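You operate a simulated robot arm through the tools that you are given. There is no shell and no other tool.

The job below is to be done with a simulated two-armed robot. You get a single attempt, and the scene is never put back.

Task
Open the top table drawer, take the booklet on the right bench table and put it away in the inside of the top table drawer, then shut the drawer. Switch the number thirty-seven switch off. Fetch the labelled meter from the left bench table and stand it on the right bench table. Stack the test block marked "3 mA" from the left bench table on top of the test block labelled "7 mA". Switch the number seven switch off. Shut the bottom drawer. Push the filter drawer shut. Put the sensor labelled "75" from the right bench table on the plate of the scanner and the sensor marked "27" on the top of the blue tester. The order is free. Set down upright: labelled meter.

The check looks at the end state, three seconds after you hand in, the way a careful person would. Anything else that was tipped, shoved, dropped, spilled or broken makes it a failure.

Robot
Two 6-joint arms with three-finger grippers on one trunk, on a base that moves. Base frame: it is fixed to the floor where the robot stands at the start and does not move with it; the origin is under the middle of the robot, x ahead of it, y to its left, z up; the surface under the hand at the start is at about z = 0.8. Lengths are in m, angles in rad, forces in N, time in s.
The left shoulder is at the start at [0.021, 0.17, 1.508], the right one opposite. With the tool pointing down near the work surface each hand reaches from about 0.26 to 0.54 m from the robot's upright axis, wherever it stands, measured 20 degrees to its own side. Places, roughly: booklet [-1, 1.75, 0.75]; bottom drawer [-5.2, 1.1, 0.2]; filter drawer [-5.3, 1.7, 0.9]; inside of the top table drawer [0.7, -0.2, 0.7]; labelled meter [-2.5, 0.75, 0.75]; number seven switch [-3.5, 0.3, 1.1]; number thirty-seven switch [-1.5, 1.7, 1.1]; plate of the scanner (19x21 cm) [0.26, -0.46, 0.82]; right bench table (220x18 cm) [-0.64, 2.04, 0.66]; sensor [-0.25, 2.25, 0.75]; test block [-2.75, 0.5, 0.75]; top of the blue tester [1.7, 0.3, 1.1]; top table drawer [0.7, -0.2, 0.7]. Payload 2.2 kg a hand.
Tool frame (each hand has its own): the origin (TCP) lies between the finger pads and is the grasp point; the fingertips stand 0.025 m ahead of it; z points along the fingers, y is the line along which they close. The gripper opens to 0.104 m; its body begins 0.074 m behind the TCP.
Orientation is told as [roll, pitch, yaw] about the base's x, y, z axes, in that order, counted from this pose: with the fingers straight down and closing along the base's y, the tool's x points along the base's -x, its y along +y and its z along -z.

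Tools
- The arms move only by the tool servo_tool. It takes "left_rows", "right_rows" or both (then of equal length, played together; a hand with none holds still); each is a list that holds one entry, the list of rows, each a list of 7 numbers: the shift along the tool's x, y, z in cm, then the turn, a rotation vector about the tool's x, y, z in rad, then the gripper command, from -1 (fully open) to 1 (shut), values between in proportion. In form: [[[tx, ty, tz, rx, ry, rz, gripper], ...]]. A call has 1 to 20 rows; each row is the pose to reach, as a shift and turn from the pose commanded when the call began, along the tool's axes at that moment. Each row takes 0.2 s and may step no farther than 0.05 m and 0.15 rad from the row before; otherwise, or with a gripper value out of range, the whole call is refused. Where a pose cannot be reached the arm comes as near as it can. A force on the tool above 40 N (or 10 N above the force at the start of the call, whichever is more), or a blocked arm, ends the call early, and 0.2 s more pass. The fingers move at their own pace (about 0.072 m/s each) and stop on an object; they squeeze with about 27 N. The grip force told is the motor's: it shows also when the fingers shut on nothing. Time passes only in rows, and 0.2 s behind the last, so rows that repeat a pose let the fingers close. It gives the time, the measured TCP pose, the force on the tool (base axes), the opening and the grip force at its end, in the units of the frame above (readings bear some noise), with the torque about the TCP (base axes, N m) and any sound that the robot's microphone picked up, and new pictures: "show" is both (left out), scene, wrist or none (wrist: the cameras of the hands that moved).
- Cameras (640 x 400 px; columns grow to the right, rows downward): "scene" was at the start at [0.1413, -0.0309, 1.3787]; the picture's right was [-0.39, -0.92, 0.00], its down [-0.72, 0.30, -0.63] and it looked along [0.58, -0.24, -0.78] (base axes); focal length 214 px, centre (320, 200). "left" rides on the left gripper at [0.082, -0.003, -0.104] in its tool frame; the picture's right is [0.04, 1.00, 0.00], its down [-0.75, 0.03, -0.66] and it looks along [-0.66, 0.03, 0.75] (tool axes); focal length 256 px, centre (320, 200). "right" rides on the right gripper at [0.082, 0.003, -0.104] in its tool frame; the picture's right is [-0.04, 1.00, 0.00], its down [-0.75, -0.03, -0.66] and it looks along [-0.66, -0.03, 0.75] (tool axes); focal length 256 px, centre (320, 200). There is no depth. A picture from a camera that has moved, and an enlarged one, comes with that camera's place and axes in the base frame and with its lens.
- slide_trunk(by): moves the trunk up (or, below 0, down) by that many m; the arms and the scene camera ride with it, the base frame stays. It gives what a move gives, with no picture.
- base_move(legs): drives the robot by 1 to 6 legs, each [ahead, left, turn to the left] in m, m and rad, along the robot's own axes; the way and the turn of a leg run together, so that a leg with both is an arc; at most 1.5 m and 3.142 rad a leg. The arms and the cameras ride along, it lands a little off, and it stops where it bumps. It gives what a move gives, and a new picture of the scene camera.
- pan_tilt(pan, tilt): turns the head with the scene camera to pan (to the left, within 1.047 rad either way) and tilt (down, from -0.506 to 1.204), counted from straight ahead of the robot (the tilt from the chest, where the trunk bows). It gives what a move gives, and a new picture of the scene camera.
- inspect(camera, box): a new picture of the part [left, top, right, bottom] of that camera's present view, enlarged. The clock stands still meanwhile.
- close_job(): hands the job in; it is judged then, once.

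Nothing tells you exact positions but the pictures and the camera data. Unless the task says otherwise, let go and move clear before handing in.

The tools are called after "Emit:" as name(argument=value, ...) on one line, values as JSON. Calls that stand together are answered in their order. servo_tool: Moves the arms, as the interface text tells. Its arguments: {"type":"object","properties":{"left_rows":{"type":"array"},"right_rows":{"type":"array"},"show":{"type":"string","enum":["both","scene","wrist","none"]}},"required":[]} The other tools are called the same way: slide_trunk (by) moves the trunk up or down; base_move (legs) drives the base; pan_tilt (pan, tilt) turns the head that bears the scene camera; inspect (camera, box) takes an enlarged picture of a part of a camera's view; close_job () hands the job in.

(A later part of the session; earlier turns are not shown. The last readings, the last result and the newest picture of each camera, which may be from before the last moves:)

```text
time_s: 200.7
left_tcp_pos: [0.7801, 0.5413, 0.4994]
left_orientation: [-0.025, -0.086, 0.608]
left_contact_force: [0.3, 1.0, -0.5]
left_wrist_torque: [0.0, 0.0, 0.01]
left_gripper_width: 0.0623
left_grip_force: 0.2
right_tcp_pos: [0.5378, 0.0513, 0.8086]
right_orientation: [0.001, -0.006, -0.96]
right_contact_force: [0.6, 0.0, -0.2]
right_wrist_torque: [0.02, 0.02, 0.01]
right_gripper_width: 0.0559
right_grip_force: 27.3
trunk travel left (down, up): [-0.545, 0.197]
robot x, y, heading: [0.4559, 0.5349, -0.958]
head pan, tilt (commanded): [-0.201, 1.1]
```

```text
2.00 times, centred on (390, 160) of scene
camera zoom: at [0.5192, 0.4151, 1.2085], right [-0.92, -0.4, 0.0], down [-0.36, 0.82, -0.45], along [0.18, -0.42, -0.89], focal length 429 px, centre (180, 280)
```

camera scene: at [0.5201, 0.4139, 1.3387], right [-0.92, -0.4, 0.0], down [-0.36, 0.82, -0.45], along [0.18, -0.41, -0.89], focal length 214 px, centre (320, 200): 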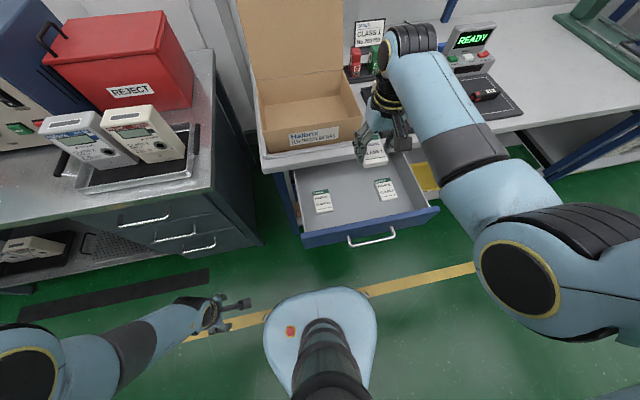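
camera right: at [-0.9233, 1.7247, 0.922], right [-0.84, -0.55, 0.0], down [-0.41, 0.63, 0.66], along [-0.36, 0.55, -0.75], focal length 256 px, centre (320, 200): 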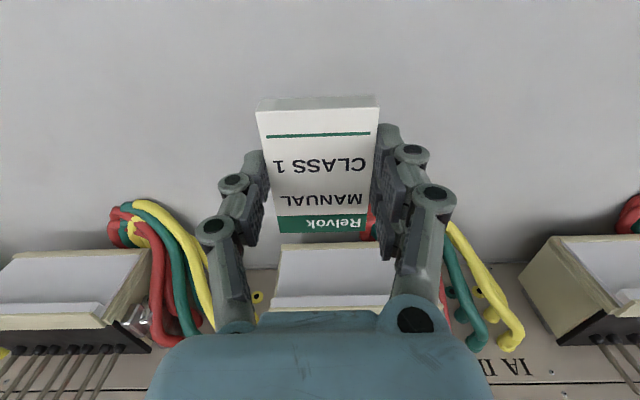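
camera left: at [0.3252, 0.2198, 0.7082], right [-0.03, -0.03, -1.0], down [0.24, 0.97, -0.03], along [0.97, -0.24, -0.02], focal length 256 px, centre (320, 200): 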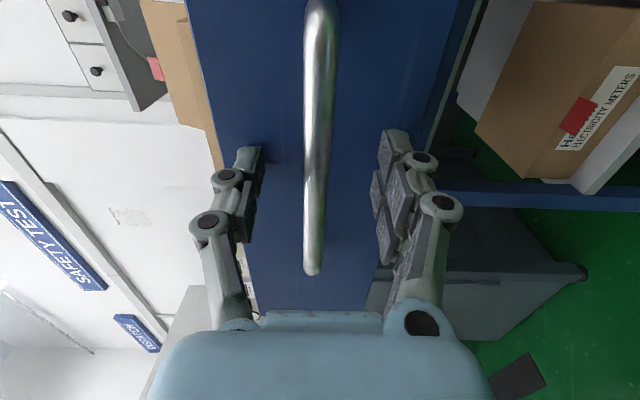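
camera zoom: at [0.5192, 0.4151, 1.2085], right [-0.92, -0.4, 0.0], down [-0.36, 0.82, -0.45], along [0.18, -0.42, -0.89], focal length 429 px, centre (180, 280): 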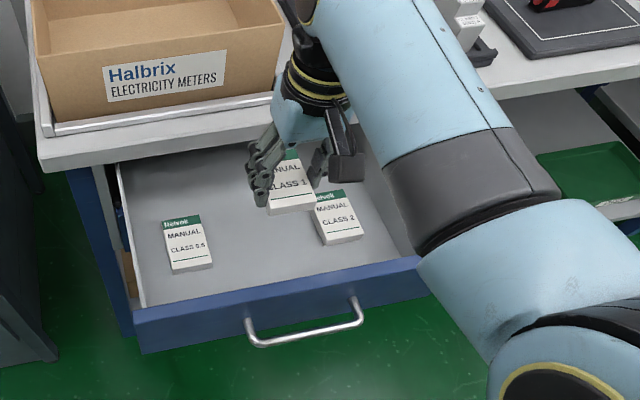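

The booklet hovers over the gap. I'll shift 1 cm back for clearance to the table edge and lower with the trunk.

Emit:
servo_tool(right_rows=[[[0.5, 0, 0, 0, 0, 0, 1], [1.0, 0, 0, 0, 0, 0, 1]]], show="none")

Emit:
slide_trunk(by=-0.08)

Emit:
inspect(camera="right", box=[0, 0, 640, 400])

Emit:
inspect(camera="scene", box=[230, 40, 550, 240])

```text
time_s: 201.3
left_tcp_pos: [0.778, 0.5419, 0.4988]
left_orientation: [-0.023, -0.087, 0.609]
left_contact_force: [0.3, 0.0, 1.0]
left_wrist_torque: [0.02, -0.01, 0.0]
left_gripper_width: 0.0624
left_grip_force: 0.0
right_tcp_pos: [0.5327, 0.0592, 0.8087]
right_orientation: [0.003, -0.006, -0.959]
right_contact_force: [0.2, 0.1, -0.9]
right_wrist_torque: [-0.01, 0.0, 0.03]
right_gripper_width: 0.0559
right_grip_force: 26.7
trunk travel left (down, up): [-0.545, 0.197]
robot x, y, heading: [0.4506, 0.5317, -0.958]
head pan, tilt (commanded): [-0.201, 1.1]
```

```text
time_s: 202.5
left_tcp_pos: [0.7783, 0.5405, 0.4179]
left_orientation: [-0.025, -0.087, 0.607]
left_contact_force: [-0.1, -0.1, -1.1]
left_wrist_torque: [-0.01, 0.01, 0.02]
left_gripper_width: 0.0626
left_grip_force: 0.1
right_tcp_pos: [0.5318, 0.0565, 0.729]
right_orientation: [0.003, -0.004, -0.96]
right_contact_force: [0.6, -0.6, 0.0]
right_wrist_torque: [-0.03, -0.02, 0.03]
right_gripper_width: 0.0559
right_grip_force: 26.8
trunk travel left (down, up): [-0.465, 0.277]
robot x, y, heading: [0.4518, 0.5301, -0.959]
head pan, tilt (commanded): [-0.201, 1.1]
```

```text
1.00 times, centred on (320, 200) of right (not enlarged: the box is as wide or as high as the picture)
camera zoom: at [0.487, 0.1276, 0.8323], right [0.84, 0.54, 0.0], down [0.4, -0.63, 0.66], along [0.36, -0.55, -0.75], focal length 256 px, centre (320, 200)
```

zoom: 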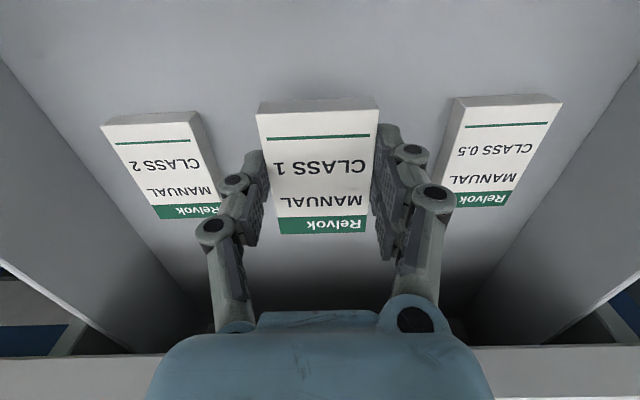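

```text
2.00 times, centred on (390, 140) of scene
camera zoom: at [0.5201, 0.4138, 1.1272], right [-0.92, -0.4, 0.0], down [-0.36, 0.82, -0.45], along [0.18, -0.42, -0.89], focal length 429 px, centre (180, 320)
```

zoom: 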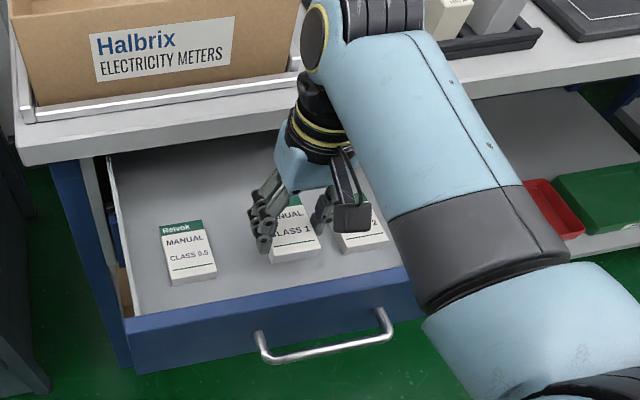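

Everything is clear. Lowering the last bit in small trunk steps.

Emit:
slide_trunk(by=-0.02)

Emit:
slide_trunk(by=-0.008)

```text
time_s: 203.2
left_tcp_pos: [0.7789, 0.541, 0.3961]
left_orientation: [-0.025, -0.087, 0.607]
left_contact_force: [0.1, -0.5, -0.3]
left_wrist_torque: [-0.02, -0.01, 0.01]
left_gripper_width: 0.0624
left_grip_force: 0.1
right_tcp_pos: [0.5318, 0.0591, 0.7086]
right_orientation: [0.003, -0.006, -0.96]
right_contact_force: [0.5, -0.2, 0.0]
right_wrist_torque: [0.0, -0.01, 0.01]
right_gripper_width: 0.0556
right_grip_force: 26.7
trunk travel left (down, up): [-0.445, 0.297]
robot x, y, heading: [0.4569, 0.5362, -0.961]
head pan, tilt (commanded): [-0.201, 1.1]
```

```text
time_s: 203.8
left_tcp_pos: [0.7789, 0.5394, 0.3876]
left_orientation: [-0.024, -0.088, 0.607]
left_contact_force: [0.0, 0.4, -0.2]
left_wrist_torque: [0.0, 0.0, 0.01]
left_gripper_width: 0.0623
left_grip_force: 0.1
right_tcp_pos: [0.5321, 0.0586, 0.6999]
right_orientation: [0.005, -0.005, -0.961]
right_contact_force: [-0.5, -0.1, -1.5]
right_wrist_torque: [-0.03, 0.04, 0.02]
right_gripper_width: 0.0558
right_grip_force: 27.0
trunk travel left (down, up): [-0.437, 0.305]
robot x, y, heading: [0.454, 0.5339, -0.959]
head pan, tilt (commanded): [-0.201, 1.1]
```

Emit:
slide_trunk(by=-0.006)

Emit:
slide_trunk(by=-0.005)

Emit:
inspect(camera="right", box=[0, 0, 640, 400])

```text
time_s: 204.3
left_tcp_pos: [0.7784, 0.5387, 0.3811]
left_orientation: [-0.026, -0.087, 0.608]
left_contact_force: [0.5, -0.2, -0.2]
left_wrist_torque: [0.01, -0.01, 0.0]
left_gripper_width: 0.0622
left_grip_force: 0.0
right_tcp_pos: [0.5317, 0.0582, 0.6942]
right_orientation: [0.006, -0.005, -0.96]
right_contact_force: [-0.7, -0.3, -0.2]
right_wrist_torque: [-0.01, -0.02, -0.02]
right_gripper_width: 0.0559
right_grip_force: 27.3
trunk travel left (down, up): [-0.431, 0.311]
robot x, y, heading: [0.4532, 0.534, -0.959]
head pan, tilt (commanded): [-0.201, 1.1]
```

```text
time_s: 204.8
left_tcp_pos: [0.7795, 0.5393, 0.3764]
left_orientation: [-0.024, -0.088, 0.608]
left_contact_force: [-0.4, 0.3, 0.9]
left_wrist_torque: [-0.02, -0.01, 0.01]
left_gripper_width: 0.0623
left_grip_force: 0.0
right_tcp_pos: [0.532, 0.059, 0.6905]
right_orientation: [0.002, -0.009, -0.96]
right_contact_force: [0.3, -1.0, 12.3]
right_wrist_torque: [0.26, 0.38, 0.01]
right_gripper_width: 0.0558
right_grip_force: 26.6
trunk travel left (down, up): [-0.426, 0.316]
robot x, y, heading: [0.4528, 0.5323, -0.957]
head pan, tilt (commanded): [-0.201, 1.1]
```

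```text
1.00 times, centred on (320, 200) of right (not enlarged: the box is as wide or as high as the picture)
camera zoom: at [0.4873, 0.1274, 0.7941], right [0.84, 0.54, 0.0], down [0.4, -0.63, 0.66], along [0.36, -0.56, -0.75], focal length 256 px, centre (320, 200)
```

zoom: 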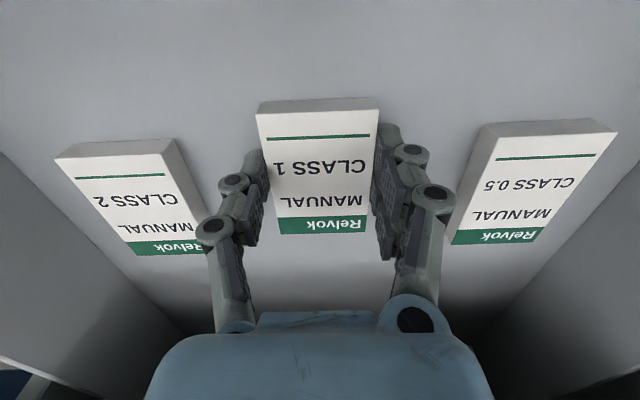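

Contact. Opening just enough to release without touching the neighbouring manuals, then lifting straight up.

Emit:
servo_tool(right_rows=[[[0, 0, 0, 0, 0, 0, -0.15], [0, 0, 0, 0, 0, 0, -0.28], [0, 0, 0, 0, 0, 0, -0.28], [0, 0, 0, 0, 0, 0, -0.28]]], show="wrist")

Emit:
slide_trunk(by=0.12)

Emit:
inspect(camera="right", box=[0, 0, 640, 400])

```text
time_s: 205.8
left_tcp_pos: [0.7791, 0.5406, 0.3764]
left_orientation: [-0.021, -0.088, 0.608]
left_contact_force: [0.7, 0.3, -0.3]
left_wrist_torque: [0.0, 0.04, 0.0]
left_gripper_width: 0.0622
left_grip_force: 0.0
right_tcp_pos: [0.5327, 0.0591, 0.6889]
right_orientation: [0.003, -0.003, -0.96]
right_contact_force: [-0.2, 0.0, 0.3]
right_wrist_torque: [0.0, -0.02, -0.01]
right_gripper_width: 0.0665
right_grip_force: 0.1
trunk travel left (down, up): [-0.426, 0.316]
robot x, y, heading: [0.4518, 0.5301, -0.96]
head pan, tilt (commanded): [-0.201, 1.1]
camera right: at [0.487, 0.1276, 0.7929], right [0.84, 0.54, 0.0], down [0.4, -0.63, 0.66], along [0.36, -0.55, -0.75], focal length 256 px, centre (320, 200)
```

right: 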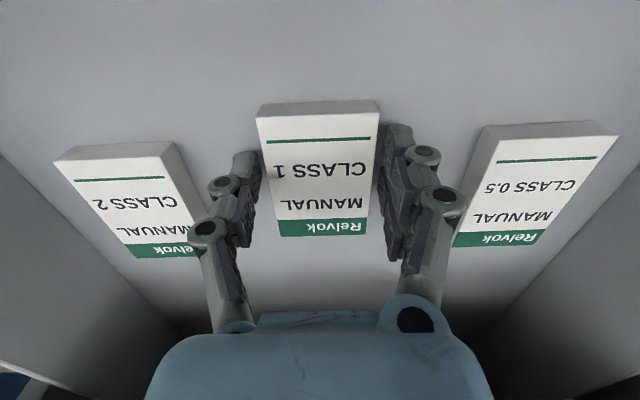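

```text
time_s: 207.3
left_tcp_pos: [0.78, 0.5386, 0.4982]
left_orientation: [-0.026, -0.09, 0.606]
left_contact_force: [-0.2, 0.2, 0.5]
left_wrist_torque: [-0.01, -0.04, -0.02]
left_gripper_width: 0.0625
left_grip_force: 0.1
right_tcp_pos: [0.5319, 0.0582, 0.8091]
right_orientation: [0.004, -0.004, -0.958]
right_contact_force: [0.0, 0.5, -0.3]
right_wrist_torque: [-0.02, -0.03, -0.04]
right_gripper_width: 0.0666
right_grip_force: 0.0
trunk travel left (down, up): [-0.546, 0.196]
robot x, y, heading: [0.455, 0.5361, -0.957]
head pan, tilt (commanded): [-0.201, 1.1]
```

```text
1.00 times, centred on (320, 200) of right (not enlarged: the box is as wide or as high as the picture)
camera zoom: at [0.487, 0.1277, 0.9126], right [0.84, 0.54, 0.0], down [0.4, -0.63, 0.66], along [0.36, -0.55, -0.75], focal length 256 px, centre (320, 200)
```

zoom: 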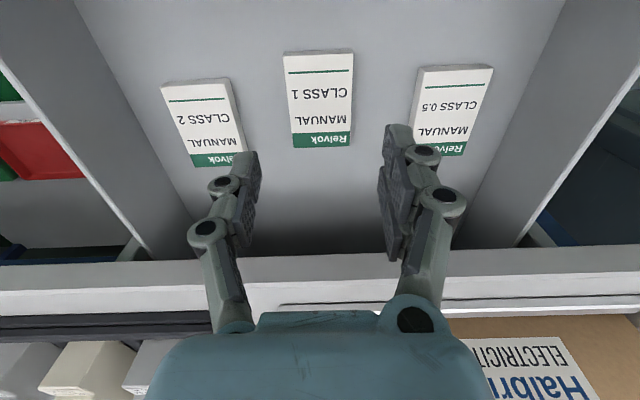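

The booklet lies in the drawer between the other manuals. Now I'll back off and turn the right hand to point forward, closed, to push the drawer shut.

Emit:
base_move(legs=[[-0.4, 0.0, 0]])

Emit:
servo_tool(right_rows=[[[-0.6, 0, 0, 0, -0.131, 0, 0.5], [-1.2, 0, 0, 0, -0.262, 0, 1], [-1.8, 0, 0, 0, -0.393, 0, 1], [-2.4, 0, 0, 0, -0.524, 0, 1], [-3.0, 0, 0, 0, -0.655, 0, 1], [-3.6, 0, 0, 0, -0.785, 0, 1], [-4.2, 0, 0, 0, -0.916, 0, 1], [-4.8, 0, 0, 0, -1.047, 0, 1], [-5.4, 0, 0, 0, -1.178, 0, 1], [-6.0, 0, 0, 0, -1.309, 0, 1], [-6.6, 0, 0, 0, -1.44, 0, 1], [-7.2, 0, 0, 0, -1.571, 0, 1], [-7.2, 0, 0, 0, -1.571, 0, 1]]], show="both")

```text
time_s: 209.8
left_tcp_pos: [0.5555, 0.8583, 0.4983]
left_orientation: [-0.028, -0.087, 0.606]
left_contact_force: [-0.4, 0.6, -0.7]
left_wrist_torque: [-0.07, -0.01, 0.02]
left_gripper_width: 0.062
left_grip_force: 0.1
right_tcp_pos: [0.3081, 0.3793, 0.81]
right_orientation: [0.003, -0.005, -0.963]
right_contact_force: [-1.5, 0.7, 0.6]
right_wrist_torque: [-0.01, 0.0, -0.01]
right_gripper_width: 0.0663
right_grip_force: 0.0
trunk travel left (down, up): [-0.546, 0.196]
robot x, y, heading: [0.2269, 0.8528, -0.956]
head pan, tilt (commanded): [-0.201, 1.1]
camera scene: at [0.2947, 0.7352, 1.2095], right [-0.92, -0.4, 0.0], down [-0.35, 0.82, -0.45], along [0.18, -0.42, -0.89], focal length 214 px, centre (320, 200)
```

scene: 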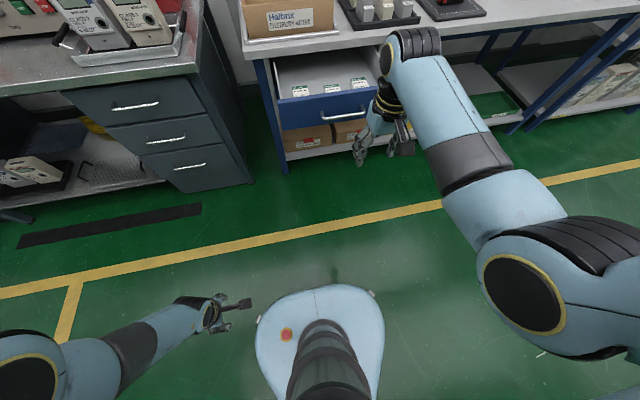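

```text
time_s: 212.6
left_tcp_pos: [0.5555, 0.8592, 0.4991]
left_orientation: [-0.027, -0.09, 0.608]
left_contact_force: [0.1, 0.5, 0.4]
left_wrist_torque: [0.02, -0.04, 0.01]
left_gripper_width: 0.0626
left_grip_force: 0.1
right_tcp_pos: [0.3483, 0.3177, 0.8106]
right_orientation: [2.657, -1.564, 2.666]
right_contact_force: [-0.7, -0.5, 1.0]
right_wrist_torque: [0.02, 0.02, -0.02]
right_gripper_width: 0.0002
right_grip_force: 27.1
trunk travel left (down, up): [-0.546, 0.196]
robot x, y, heading: [0.2268, 0.8534, -0.959]
head pan, tilt (commanded): [-0.201, 1.1]
camera scene: at [0.295, 0.7349, 1.2094], right [-0.92, -0.4, 0.0], down [-0.36, 0.82, -0.45], along [0.18, -0.42, -0.89], focal length 214 px, centre (320, 200)
camera right: at [0.2911, 0.4055, 0.728], right [0.82, 0.57, 0.04], down [-0.41, 0.52, 0.75], along [0.41, -0.63, 0.66], focal length 256 px, centre (320, 200)
```

scene: 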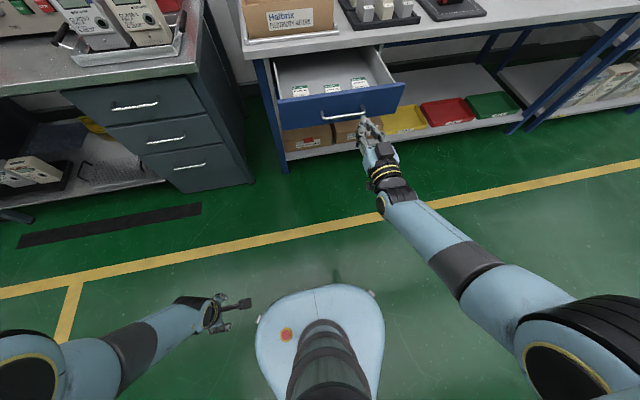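
right: 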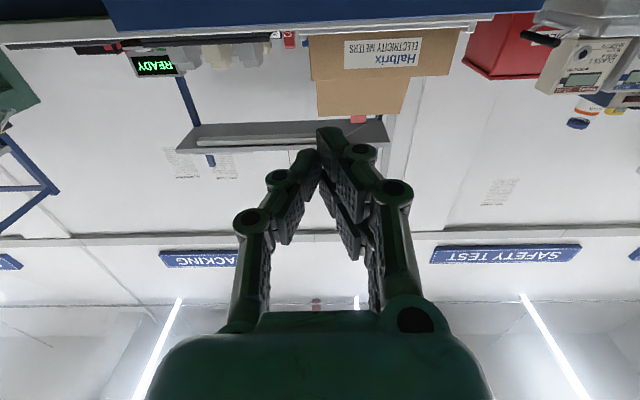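

The right fist points straight forward at the drawer's middle. I'll lower it to handle height and push the drawer in with the base.

Emit:
slide_trunk(by=-0.105)

Emit:
base_move(legs=[[0.2, 0.0, 0]])

Emit:
inspect(camera="scene", box=[220, 0, 540, 200])

```text
time_s: 214.0
left_tcp_pos: [0.5556, 0.8596, 0.3935]
left_orientation: [-0.027, -0.088, 0.606]
left_contact_force: [-0.2, -0.4, 0.2]
left_wrist_torque: [0.01, 0.04, -0.02]
left_gripper_width: 0.0625
left_grip_force: 0.1
right_tcp_pos: [0.3495, 0.3197, 0.704]
right_orientation: [2.598, -1.564, 2.724]
right_contact_force: [0.3, -0.4, -0.1]
right_wrist_torque: [0.0, 0.02, 0.0]
right_gripper_width: 0.0002
right_grip_force: 26.9
trunk travel left (down, up): [-0.441, 0.301]
robot x, y, heading: [0.2309, 0.8527, -0.961]
head pan, tilt (commanded): [-0.201, 1.1]
```

```text
time_s: 215.6
left_tcp_pos: [0.6719, 0.6922, 0.3925]
left_orientation: [-0.029, -0.09, 0.608]
left_contact_force: [0.2, 0.0, -0.1]
left_wrist_torque: [0.03, -0.01, -0.03]
left_gripper_width: 0.0625
left_grip_force: 0.1
right_tcp_pos: [0.4648, 0.153, 0.7051]
right_orientation: [2.424, -1.566, 2.897]
right_contact_force: [-0.3, -0.5, 0.5]
right_wrist_torque: [-0.03, -0.02, -0.01]
right_gripper_width: 0.0
right_grip_force: 28.4
trunk travel left (down, up): [-0.441, 0.301]
robot x, y, heading: [0.3409, 0.6851, -0.957]
head pan, tilt (commanded): [-0.201, 1.1]
camera scene: at [0.4128, 0.5666, 1.1024], right [-0.92, -0.4, 0.0], down [-0.36, 0.82, -0.45], along [0.18, -0.42, -0.89], focal length 214 px, centre (320, 200)
```

scene: 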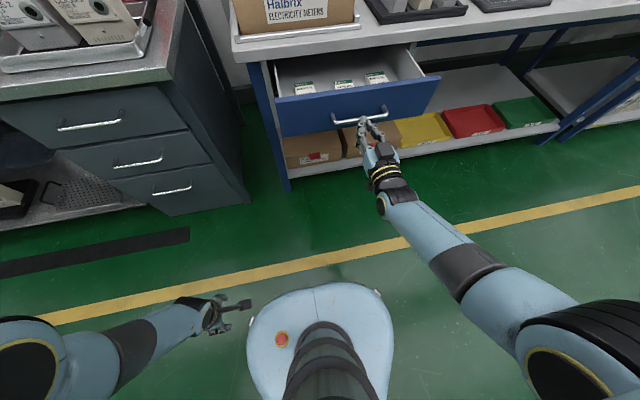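

```text
2.00 times, centred on (380, 100) of scene
camera zoom: at [0.4128, 0.5666, 1.1024], right [-0.92, -0.4, 0.0], down [-0.36, 0.82, -0.45], along [0.18, -0.42, -0.89], focal length 429 px, centre (200, 400)
```

zoom: 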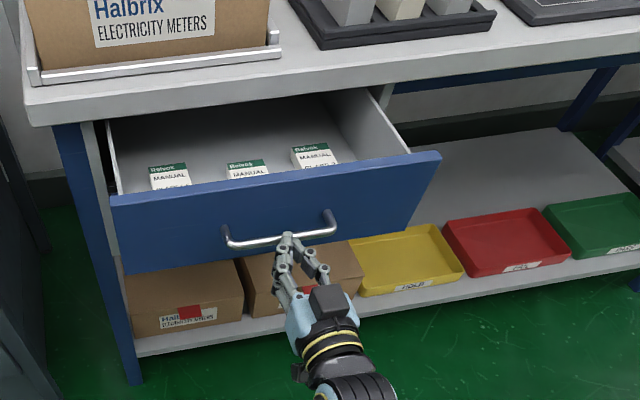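

The fist is pushing at the handle and the drawer is already moving. Continue pushing.

Emit:
base_move(legs=[[0.15, 0.0, 0]])

Emit:
inspect(camera="scene", box=[220, 0, 540, 200])

```text
time_s: 216.9
left_tcp_pos: [0.7559, 0.5693, 0.3923]
left_orientation: [-0.027, -0.089, 0.606]
left_contact_force: [-0.5, -0.5, -0.2]
left_wrist_torque: [0.01, -0.01, 0.01]
left_gripper_width: 0.0626
left_grip_force: 0.0
right_tcp_pos: [0.5494, 0.0321, 0.7051]
right_orientation: [2.407, -1.566, 2.915]
right_contact_force: [-0.9, -0.5, 0.3]
right_wrist_torque: [-0.01, -0.07, 0.0]
right_gripper_width: 0.0
right_grip_force: 28.0
trunk travel left (down, up): [-0.441, 0.301]
robot x, y, heading: [0.4327, 0.564, -0.957]
head pan, tilt (commanded): [-0.201, 1.1]
camera scene: at [0.4981, 0.4445, 1.1024], right [-0.92, -0.4, 0.0], down [-0.35, 0.82, -0.45], along [0.18, -0.42, -0.89], focal length 214 px, centre (320, 200)
```

scene: 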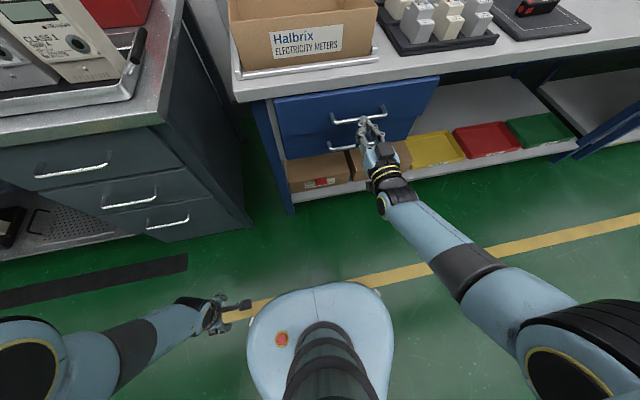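

```text
2.00 times, centred on (380, 100) of scene
camera zoom: at [0.4981, 0.4445, 1.1024], right [-0.92, -0.4, 0.0], down [-0.35, 0.82, -0.45], along [0.18, -0.42, -0.89], focal length 429 px, centre (200, 400)
```

zoom: 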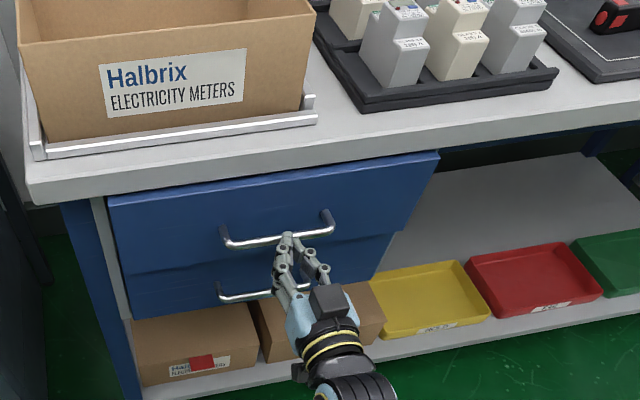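

Nearly shut; finishing with small servo pushes watching the force.

Emit:
servo_tool(right_rows=[[[0, 0, 1.0, 0, 0, 0, 1], [0, 0, 1.8, 0, 0, 0, 1], [0, 0, 2.4, 0, 0, 0, 1], [0, 0, 3.0, 0, 0, 0, 1], [0, 0, 3.6, 0, 0, 0, 1], [0, 0, 4.2, 0, 0, 0, 1]]], show="none")

Emit:
inspect(camera="scene", box=[220, 0, 540, 200])

```text
time_s: 217.8
left_tcp_pos: [0.7563, 0.5729, 0.393]
left_orientation: [-0.028, -0.09, 0.603]
left_contact_force: [-0.3, 0.2, 0.1]
left_wrist_torque: [0.01, 0.04, 0.01]
left_gripper_width: 0.0625
left_grip_force: 0.0
right_tcp_pos: [0.5599, 0.0176, 0.7055]
right_orientation: [2.614, -1.562, 2.707]
right_contact_force: [-9.9, 17.6, 12.5]
right_wrist_torque: [-0.28, -0.2, -0.13]
right_gripper_width: 0.0064
right_grip_force: 28.2
trunk travel left (down, up): [-0.441, 0.301]
robot x, y, heading: [0.429, 0.5698, -0.963]
head pan, tilt (commanded): [-0.201, 1.1]
stopped in row 4 (right hand): the force on the tool passed its limit at 48 N (the readings are from after the stop); the commanded pose is now the measured one
```

```text
2.00 times, centred on (380, 100) of scene
camera zoom: at [0.4957, 0.4487, 1.1031], right [-0.92, -0.4, 0.0], down [-0.35, 0.82, -0.46], along [0.18, -0.42, -0.89], focal length 429 px, centre (200, 400)
```

zoom: 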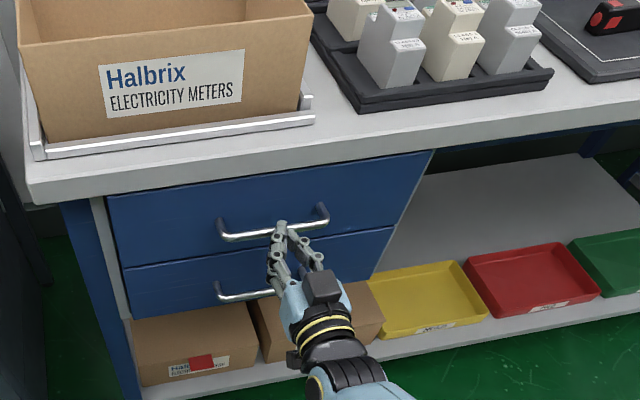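

The top drawer is shut. Now I back away, drive along the aisle and turn to face the rack with switch 37.

Emit:
base_move(legs=[[-0.6, 0, 0], [0, -1.14, 0], [0, 0, 3.141]])

Emit:
pan_tilt(pan=-0.2, tilt=0.2)

```text
time_s: 233.9
left_tcp_pos: [-1.1697, 0.4227, 0.3932]
left_orientation: [-0.026, -0.089, -2.55]
left_contact_force: [0.1, -0.3, 0.4]
left_wrist_torque: [-0.02, 0.01, 0.0]
left_gripper_width: 0.0624
left_grip_force: 0.0
right_tcp_pos: [-0.9676, 0.9778, 0.7022]
right_orientation: [1.506, -1.566, 0.658]
right_contact_force: [-1.2, 0.6, -1.0]
right_wrist_torque: [0.02, -0.02, 0.02]
right_gripper_width: 0.0
right_grip_force: 28.3
trunk travel left (down, up): [-0.441, 0.301]
robot x, y, heading: [-0.8445, 0.4244, 2.166]
head pan, tilt (commanded): [-0.201, 1.1]
camera scene: at [-0.9081, 0.5421, 1.1025], right [0.92, 0.38, 0.0], down [0.34, -0.82, -0.45], along [-0.17, 0.42, -0.89], focal length 214 px, centre (320, 200)
```

scene: 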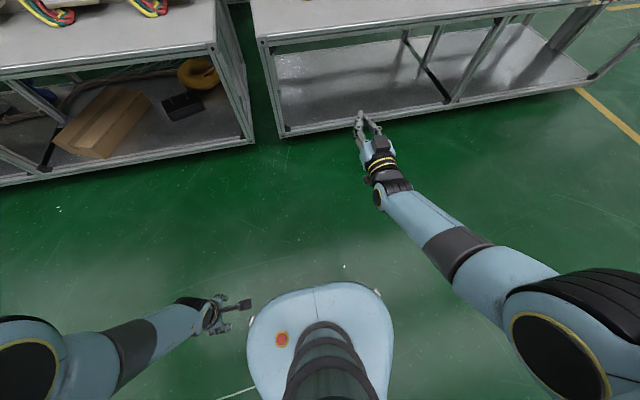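

```text
time_s: 235.1
left_tcp_pos: [-1.1704, 0.4231, 0.3922]
left_orientation: [-0.026, -0.09, -2.552]
left_contact_force: [0.9, -0.2, -0.2]
left_wrist_torque: [-0.01, 0.0, 0.03]
left_gripper_width: 0.0624
left_grip_force: 0.0
right_tcp_pos: [-0.9676, 0.9763, 0.7026]
right_orientation: [1.506, -1.567, 0.66]
right_contact_force: [0.9, -0.1, -0.6]
right_wrist_torque: [-0.04, 0.0, -0.01]
right_gripper_width: 0.0001
right_grip_force: 28.0
trunk travel left (down, up): [-0.441, 0.301]
robot x, y, heading: [-0.8397, 0.4255, 2.166]
head pan, tilt (commanded): [-0.201, 0.201]
camera scene: at [-0.9196, 0.5698, 1.1778], right [0.92, 0.38, 0.0], down [0.08, -0.18, -0.98], along [-0.38, 0.9, -0.2], focal length 214 px, centre (320, 200)
```

scene: 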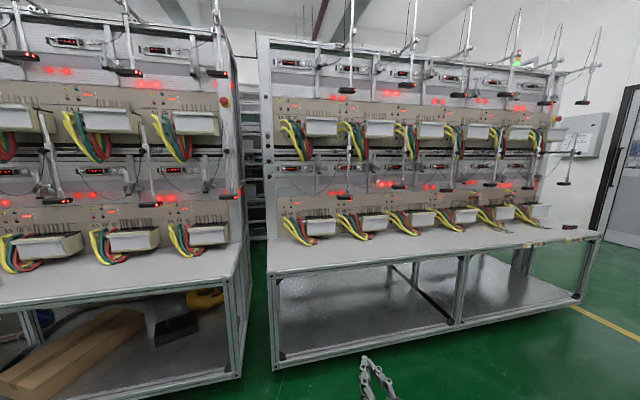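

Facing the racks. I'll raise the trunk and the right fist to switch height, extending it forward.

Emit:
slide_trunk(by=0.1)

Emit:
servo_tool(right_rows=[[[-3.6, 0, 2.4, 0, 0, 0, 1], [-7.2, 0, 4.8, 0, 0, 0, 1], [-10.8, 0, 7.2, 0, 0, 0, 1], [-14.5, 0, 9.5, 0, 0, 0, 1], [-18.5, 0, 11.5, 0, 0, 0, 1], [-22.5, 0, 13.5, 0, 0, 0, 1], [-26.5, 0, 15, 0, 0, 0, 1], [-30, 0, 16, 0, 0, 0, 1], [-30, 0, 16, 0, 0, 0, 1]]], show="scene")

```text
time_s: 236.4
left_tcp_pos: [-1.169, 0.4232, 0.4933]
left_orientation: [-0.028, -0.091, -2.549]
left_contact_force: [-0.2, 0.9, 0.4]
left_wrist_torque: [0.0, -0.03, -0.01]
left_gripper_width: 0.0623
left_grip_force: 0.0
right_tcp_pos: [-0.968, 0.9768, 0.8024]
right_orientation: [1.381, -1.567, 0.784]
right_contact_force: [0.2, -0.9, -0.5]
right_wrist_torque: [-0.01, 0.0, 0.01]
right_gripper_width: 0.0001
right_grip_force: 28.4
trunk travel left (down, up): [-0.541, 0.201]
robot x, y, heading: [-0.8446, 0.4247, 2.166]
head pan, tilt (commanded): [-0.201, 0.201]
```

```text
time_s: 238.4
left_tcp_pos: [-1.1694, 0.4236, 0.493]
left_orientation: [-0.027, -0.092, -2.55]
left_contact_force: [0.9, -0.3, -0.2]
left_wrist_torque: [0.0, 0.01, 0.01]
left_gripper_width: 0.0624
left_grip_force: 0.1
right_tcp_pos: [-1.0751, 1.1016, 1.0998]
right_orientation: [2.786, -1.566, -0.649]
right_contact_force: [0.8, 0.3, -0.2]
right_wrist_torque: [0.03, -0.04, -0.01]
right_gripper_width: 0.0
right_grip_force: 28.4
right hand out of reach, approached as far as the arm can: row 5, 6, 7, 8, 9
trunk travel left (down, up): [-0.541, 0.201]
robot x, y, heading: [-0.8422, 0.4242, 2.167]
head pan, tilt (commanded): [-0.201, 0.201]
camera scene: at [-0.9188, 0.5678, 1.2797], right [0.92, 0.38, 0.0], down [0.08, -0.18, -0.98], along [-0.38, 0.9, -0.2], focal length 214 px, centre (320, 200)
```

scene: 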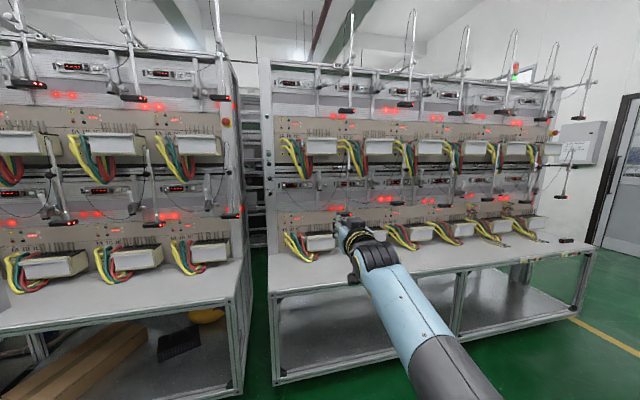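

The fist is nearly in line with rocker 37. I'll drive closer, then look at the switch from both cameras before touching.

Emit:
base_move(legs=[[0.0, 0.0, 0.015], [0.52, 0, 0]])

Emit:
pan_tilt(pan=-0.15, tilt=0.3)

Emit:
inspect(camera="right", box=[0, 0, 640, 400])

```text
time_s: 241.8
left_tcp_pos: [-1.468, 0.8396, 0.4942]
left_orientation: [-0.025, -0.089, -2.528]
left_contact_force: [0.1, 0.2, 0.3]
left_wrist_torque: [-0.01, 0.0, 0.03]
left_gripper_width: 0.0625
left_grip_force: 0.1
right_tcp_pos: [-1.3909, 1.521, 1.0982]
right_orientation: [2.62, -1.566, -0.456]
right_contact_force: [0.6, 0.5, 0.0]
right_wrist_torque: [0.03, 0.0, -0.01]
right_gripper_width: 0.0
right_grip_force: 28.7
trunk travel left (down, up): [-0.541, 0.201]
robot x, y, heading: [-1.1388, 0.8486, 2.186]
head pan, tilt (commanded): [-0.201, 0.201]
camera scene: at [-1.2215, 0.9908, 1.2796], right [0.91, 0.41, 0.0], down [0.08, -0.18, -0.98], along [-0.4, 0.9, -0.2], focal length 214 px, centre (320, 200)
```

scene: 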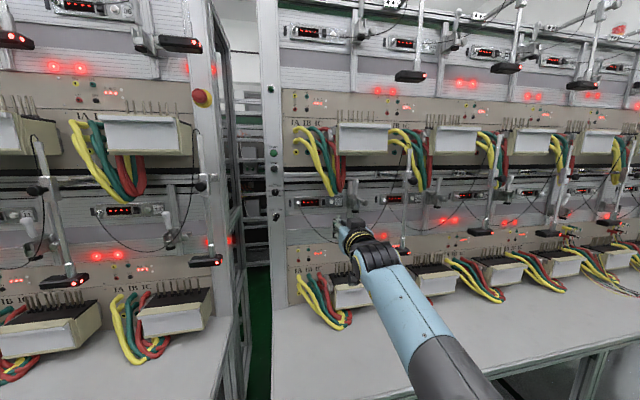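

```text
time_s: 242.5
left_tcp_pos: [-1.4693, 0.8387, 0.4934]
left_orientation: [-0.027, -0.091, -2.527]
left_contact_force: [0.0, 0.3, -0.5]
left_wrist_torque: [0.0, -0.03, 0.01]
left_gripper_width: 0.0624
left_grip_force: 0.1
right_tcp_pos: [-1.3909, 1.519, 1.0988]
right_orientation: [2.687, -1.566, -0.526]
right_contact_force: [-0.5, 0.6, 0.1]
right_wrist_torque: [0.0, 0.01, -0.03]
right_gripper_width: 0.0
right_grip_force: 28.3
trunk travel left (down, up): [-0.541, 0.201]
robot x, y, heading: [-1.1443, 0.8495, 2.189]
head pan, tilt (commanded): [-0.15, 0.3]
camera scene: at [-1.2254, 0.9883, 1.2705], right [0.89, 0.45, 0.0], down [0.13, -0.26, -0.96], along [-0.43, 0.85, -0.3], focal length 214 px, centre (320, 200)
```

scene: 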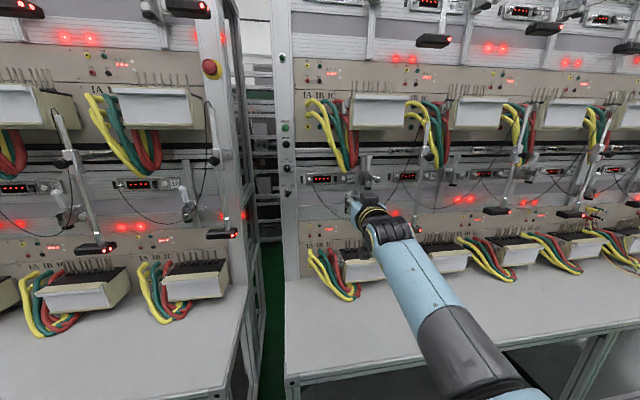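

```text
1.00 times, centred on (320, 200) of right (not enlarged: the box is as wide or as high as the picture)
camera zoom: at [-1.3355, 1.4321, 1.0165], right [-0.83, -0.56, 0.04], down [0.4, -0.53, 0.75], along [-0.4, 0.64, 0.66], focal length 256 px, centre (320, 200)
```

zoom: 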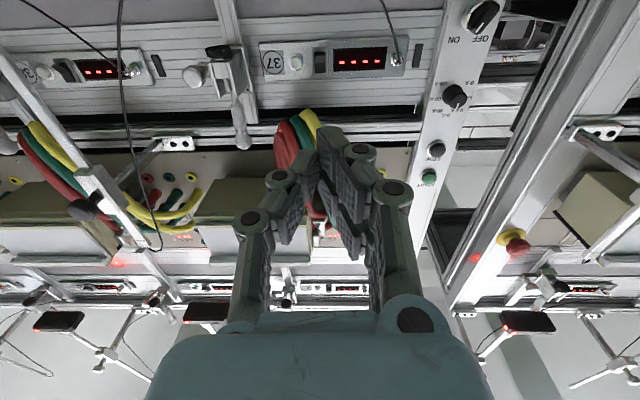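

The rocker shows up straight ahead in the hand camera (upside-down view). Zooming in on it from both cameras.

Emit:
inspect(camera="right", box=[250, 30, 410, 130])

Emit:
inspect(camera="scene", box=[290, 150, 386, 210])

Emit:
inspect(camera="right", box=[0, 20, 160, 120])

```text
4.00 times, centred on (330, 80) of right
camera zoom: at [-1.3355, 1.4321, 1.0165], right [-0.83, -0.56, 0.04], down [0.4, -0.53, 0.75], along [-0.4, 0.64, 0.66], focal length 1024 px, centre (280, 680)
```

zoom: 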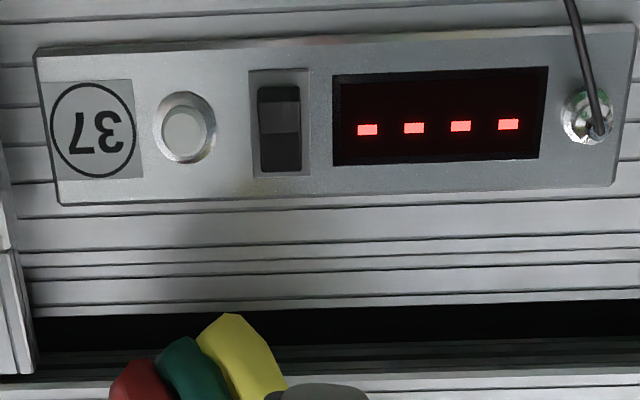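

```text
6.67 times, centred on (338, 180) of scene
camera zoom: at [-1.2254, 0.9883, 1.2705], right [0.89, 0.45, 0.0], down [0.13, -0.26, -0.96], along [-0.43, 0.85, -0.3], focal length 1430 px, centre (200, 333)
```

zoom: 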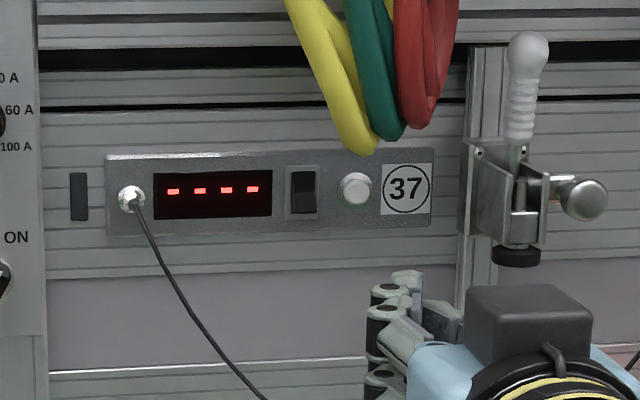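

```text
4.00 times, centred on (80, 70) of right
camera zoom: at [-1.3355, 1.4321, 1.0165], right [-0.83, -0.56, 0.04], down [0.4, -0.53, 0.75], along [-0.4, 0.64, 0.66], focal length 1024 px, centre (1280, 720)
```

zoom: 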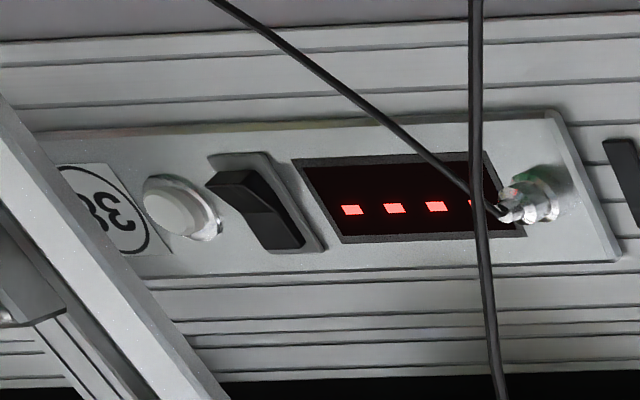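

The rocker's lower end sticks out (top pressed = on, like its neighbours), so I must press its lower end. I'll tilt the fist upward a little so only the lowest fingertip leads and the palm stays below the cables.

Emit:
servo_tool(right_rows=[[[0, 0, 0, 0, -0.13, 0, 1], [0, 0, 0, 0, -0.26, 0, 1], [0, 0, 0, 0, -0.4, 0, 1], [0, 0, 0, 0, -0.4, 0, 1]]], show="both")

Emit:
inspect(camera="scene", box=[320, 150, 416, 210])

```text
time_s: 243.5
left_tcp_pos: [-1.4686, 0.84, 0.493]
left_orientation: [-0.027, -0.092, -2.527]
left_contact_force: [-0.4, 0.1, -0.5]
left_wrist_torque: [-0.03, 0.0, 0.02]
left_gripper_width: 0.0625
left_grip_force: 0.1
right_tcp_pos: [-1.3658, 1.5407, 1.0876]
right_orientation: [2.862, -1.33, -0.841]
right_contact_force: [-2.2, -0.5, 2.7]
right_wrist_torque: [-0.16, -0.09, -0.14]
right_gripper_width: 0.0
right_grip_force: 28.5
right hand out of reach, approached as far as the arm can: row 2, 3, 4
trunk travel left (down, up): [-0.541, 0.201]
robot x, y, heading: [-1.1397, 0.8482, 2.187]
head pan, tilt (commanded): [-0.15, 0.3]
camera scene: at [-1.2254, 0.9896, 1.2703], right [0.89, 0.45, 0.0], down [0.13, -0.27, -0.95], along [-0.43, 0.85, -0.3], focal length 214 px, centre (320, 200)
camera right: at [-1.339, 1.4628, 0.9849], right [-0.89, -0.45, 0.1], down [0.42, -0.7, 0.58], along [-0.19, 0.56, 0.81], focal length 256 px, centre (320, 200)
```

scene: 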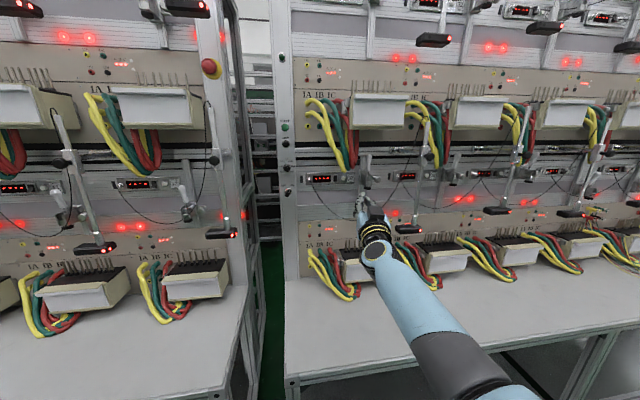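
right: 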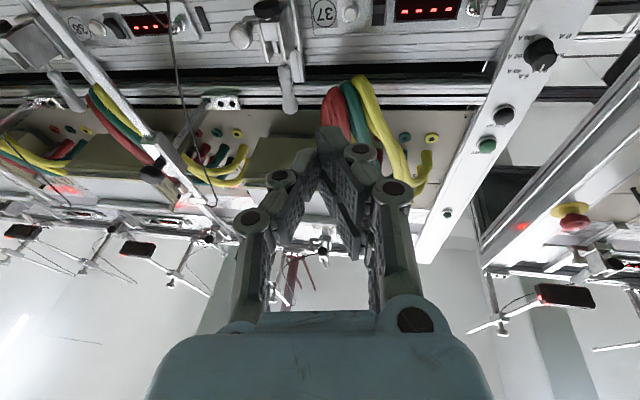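

```text
6.67 times, centred on (368, 180) of scene
camera zoom: at [-1.2254, 0.9896, 1.2703], right [0.89, 0.45, 0.0], down [0.13, -0.27, -0.95], along [-0.43, 0.85, -0.3], focal length 1430 px, centre (0, 333)
```

zoom: 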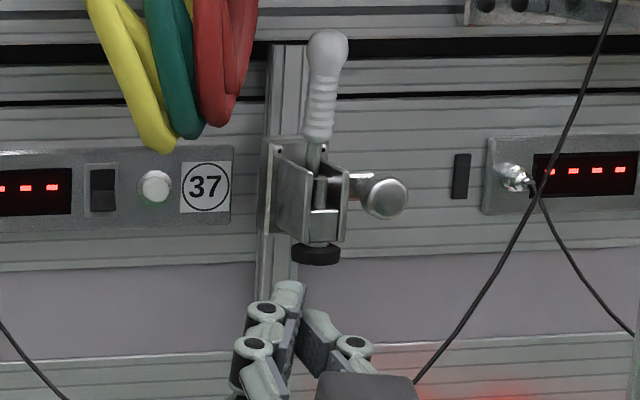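

The upward tilt is out of reach, so I'll instead tip the fist slightly downward (upper fingertip leading), squared to the panel.

Emit:
servo_tool(right_rows=[[[0, 0.6, -0.2, -0.036, 0.113, -0.02, 1], [-0.1, 1.2, -0.4, -0.072, 0.226, -0.04, 1], [-0.2, 1.8, -0.7, -0.108, 0.338, -0.06, 1], [-0.2, 2.4, -0.9, -0.144, 0.451, -0.08, 1], [-0.2, 2.4, -0.9, -0.144, 0.451, -0.08, 1]]], show="wrist")

```text
time_s: 244.7
left_tcp_pos: [-1.4684, 0.8385, 0.4932]
left_orientation: [-0.026, -0.091, -2.528]
left_contact_force: [0.6, 0.4, 0.5]
left_wrist_torque: [-0.02, 0.01, 0.01]
left_gripper_width: 0.0625
left_grip_force: 0.0
right_tcp_pos: [-1.4037, 1.4995, 1.0973]
right_orientation: [-1.079, -1.456, -2.918]
right_contact_force: [0.6, 0.2, 0.0]
right_wrist_torque: [-0.02, -0.01, -0.01]
right_gripper_width: 0.0
right_grip_force: 28.3
right hand out of reach, approached as far as the arm can: row 1
trunk travel left (down, up): [-0.541, 0.201]
robot x, y, heading: [-1.1458, 0.8518, 2.194]
head pan, tilt (commanded): [-0.15, 0.3]
camera right: at [-1.3304, 1.4203, 1.021], right [-0.75, -0.66, -0.06], down [0.37, -0.49, 0.79], along [-0.55, 0.57, 0.61], focal length 256 px, centre (320, 200)
```

right: 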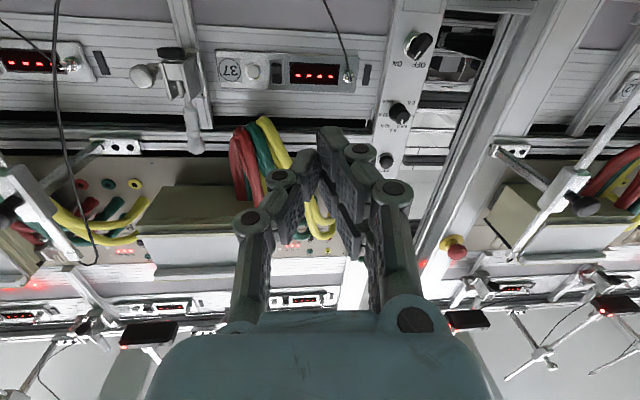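

Emit:
servo_tool(right_rows=[[[0.45, -1.5, 0.2, 0.05, 0.08, 0.047, 1], [0.9, -2.95, 0.36, 0.101, 0.161, 0.0945, 1], [0.9, -2.95, 0.36, 0.101, 0.161, 0.0945, 1]]], show="wrist")

Emit:
inspect(camera="right", box=[240, 40, 400, 140])

```text
time_s: 245.5
left_tcp_pos: [-1.4688, 0.8397, 0.4928]
left_orientation: [-0.026, -0.092, -2.527]
left_contact_force: [-0.3, 0.6, 0.3]
left_wrist_torque: [-0.02, -0.02, 0.0]
left_gripper_width: 0.0621
left_grip_force: 0.0
right_tcp_pos: [-1.3851, 1.5214, 1.0906]
right_orientation: [-0.093, -1.362, 2.268]
right_contact_force: [0.5, -0.4, -0.5]
right_wrist_torque: [0.03, 0.01, 0.0]
right_gripper_width: 0.0002
right_grip_force: 28.2
trunk travel left (down, up): [-0.541, 0.201]
robot x, y, heading: [-1.1438, 0.8484, 2.196]
head pan, tilt (commanded): [-0.15, 0.3]
camera right: at [-1.3192, 1.4223, 1.0321], right [-0.83, -0.56, 0.02], down [0.29, -0.39, 0.87], along [-0.48, 0.73, 0.49], focal length 256 px, centre (320, 200)
```

right: 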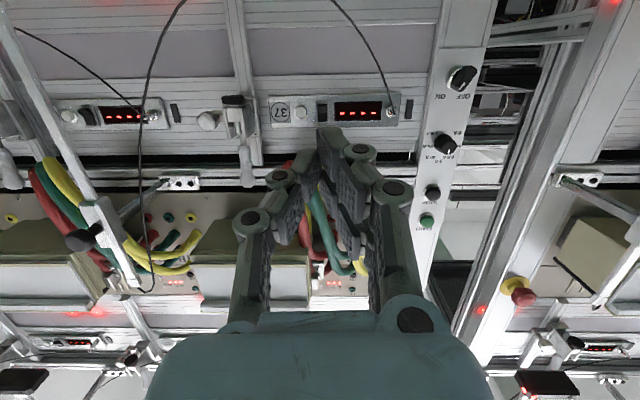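

```text
4.00 times, centred on (320, 90) of right
camera zoom: at [-1.3192, 1.4223, 1.0321], right [-0.83, -0.56, 0.02], down [0.29, -0.39, 0.87], along [-0.48, 0.73, 0.49], focal length 1024 px, centre (320, 640)
```

zoom: 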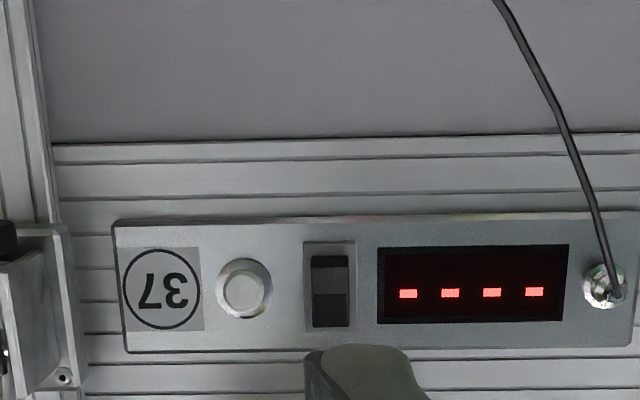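

Emit:
inspect(camera="scene", box=[310, 155, 406, 215])

Emit:
inspect(camera="right", box=[220, 100, 460, 250])

```text
6.67 times, centred on (358, 185) of scene
camera zoom: at [-1.2254, 0.9883, 1.2704], right [0.89, 0.45, 0.0], down [0.13, -0.26, -0.96], along [-0.43, 0.85, -0.3], focal length 1430 px, centre (67, 300)
```

zoom: 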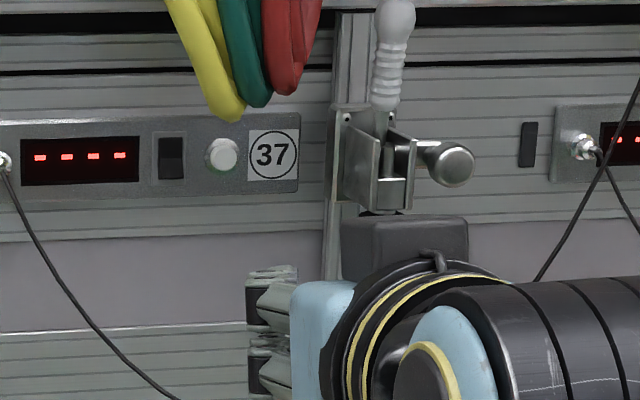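

```text
2.67 times, centred on (340, 175) of right
camera zoom: at [-1.3192, 1.4223, 1.0321], right [-0.83, -0.56, 0.02], down [0.29, -0.39, 0.87], along [-0.48, 0.73, 0.49], focal length 683 px, centre (267, 267)
```

zoom: 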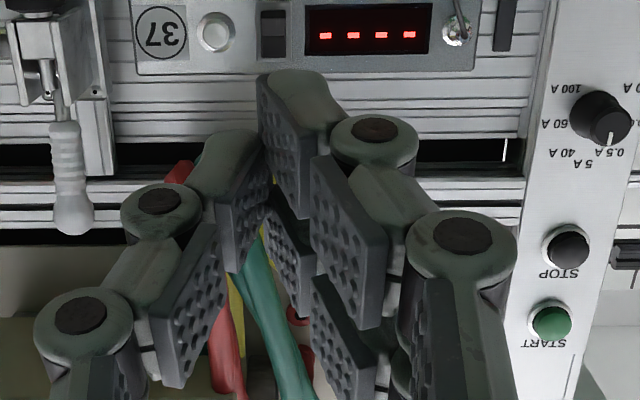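

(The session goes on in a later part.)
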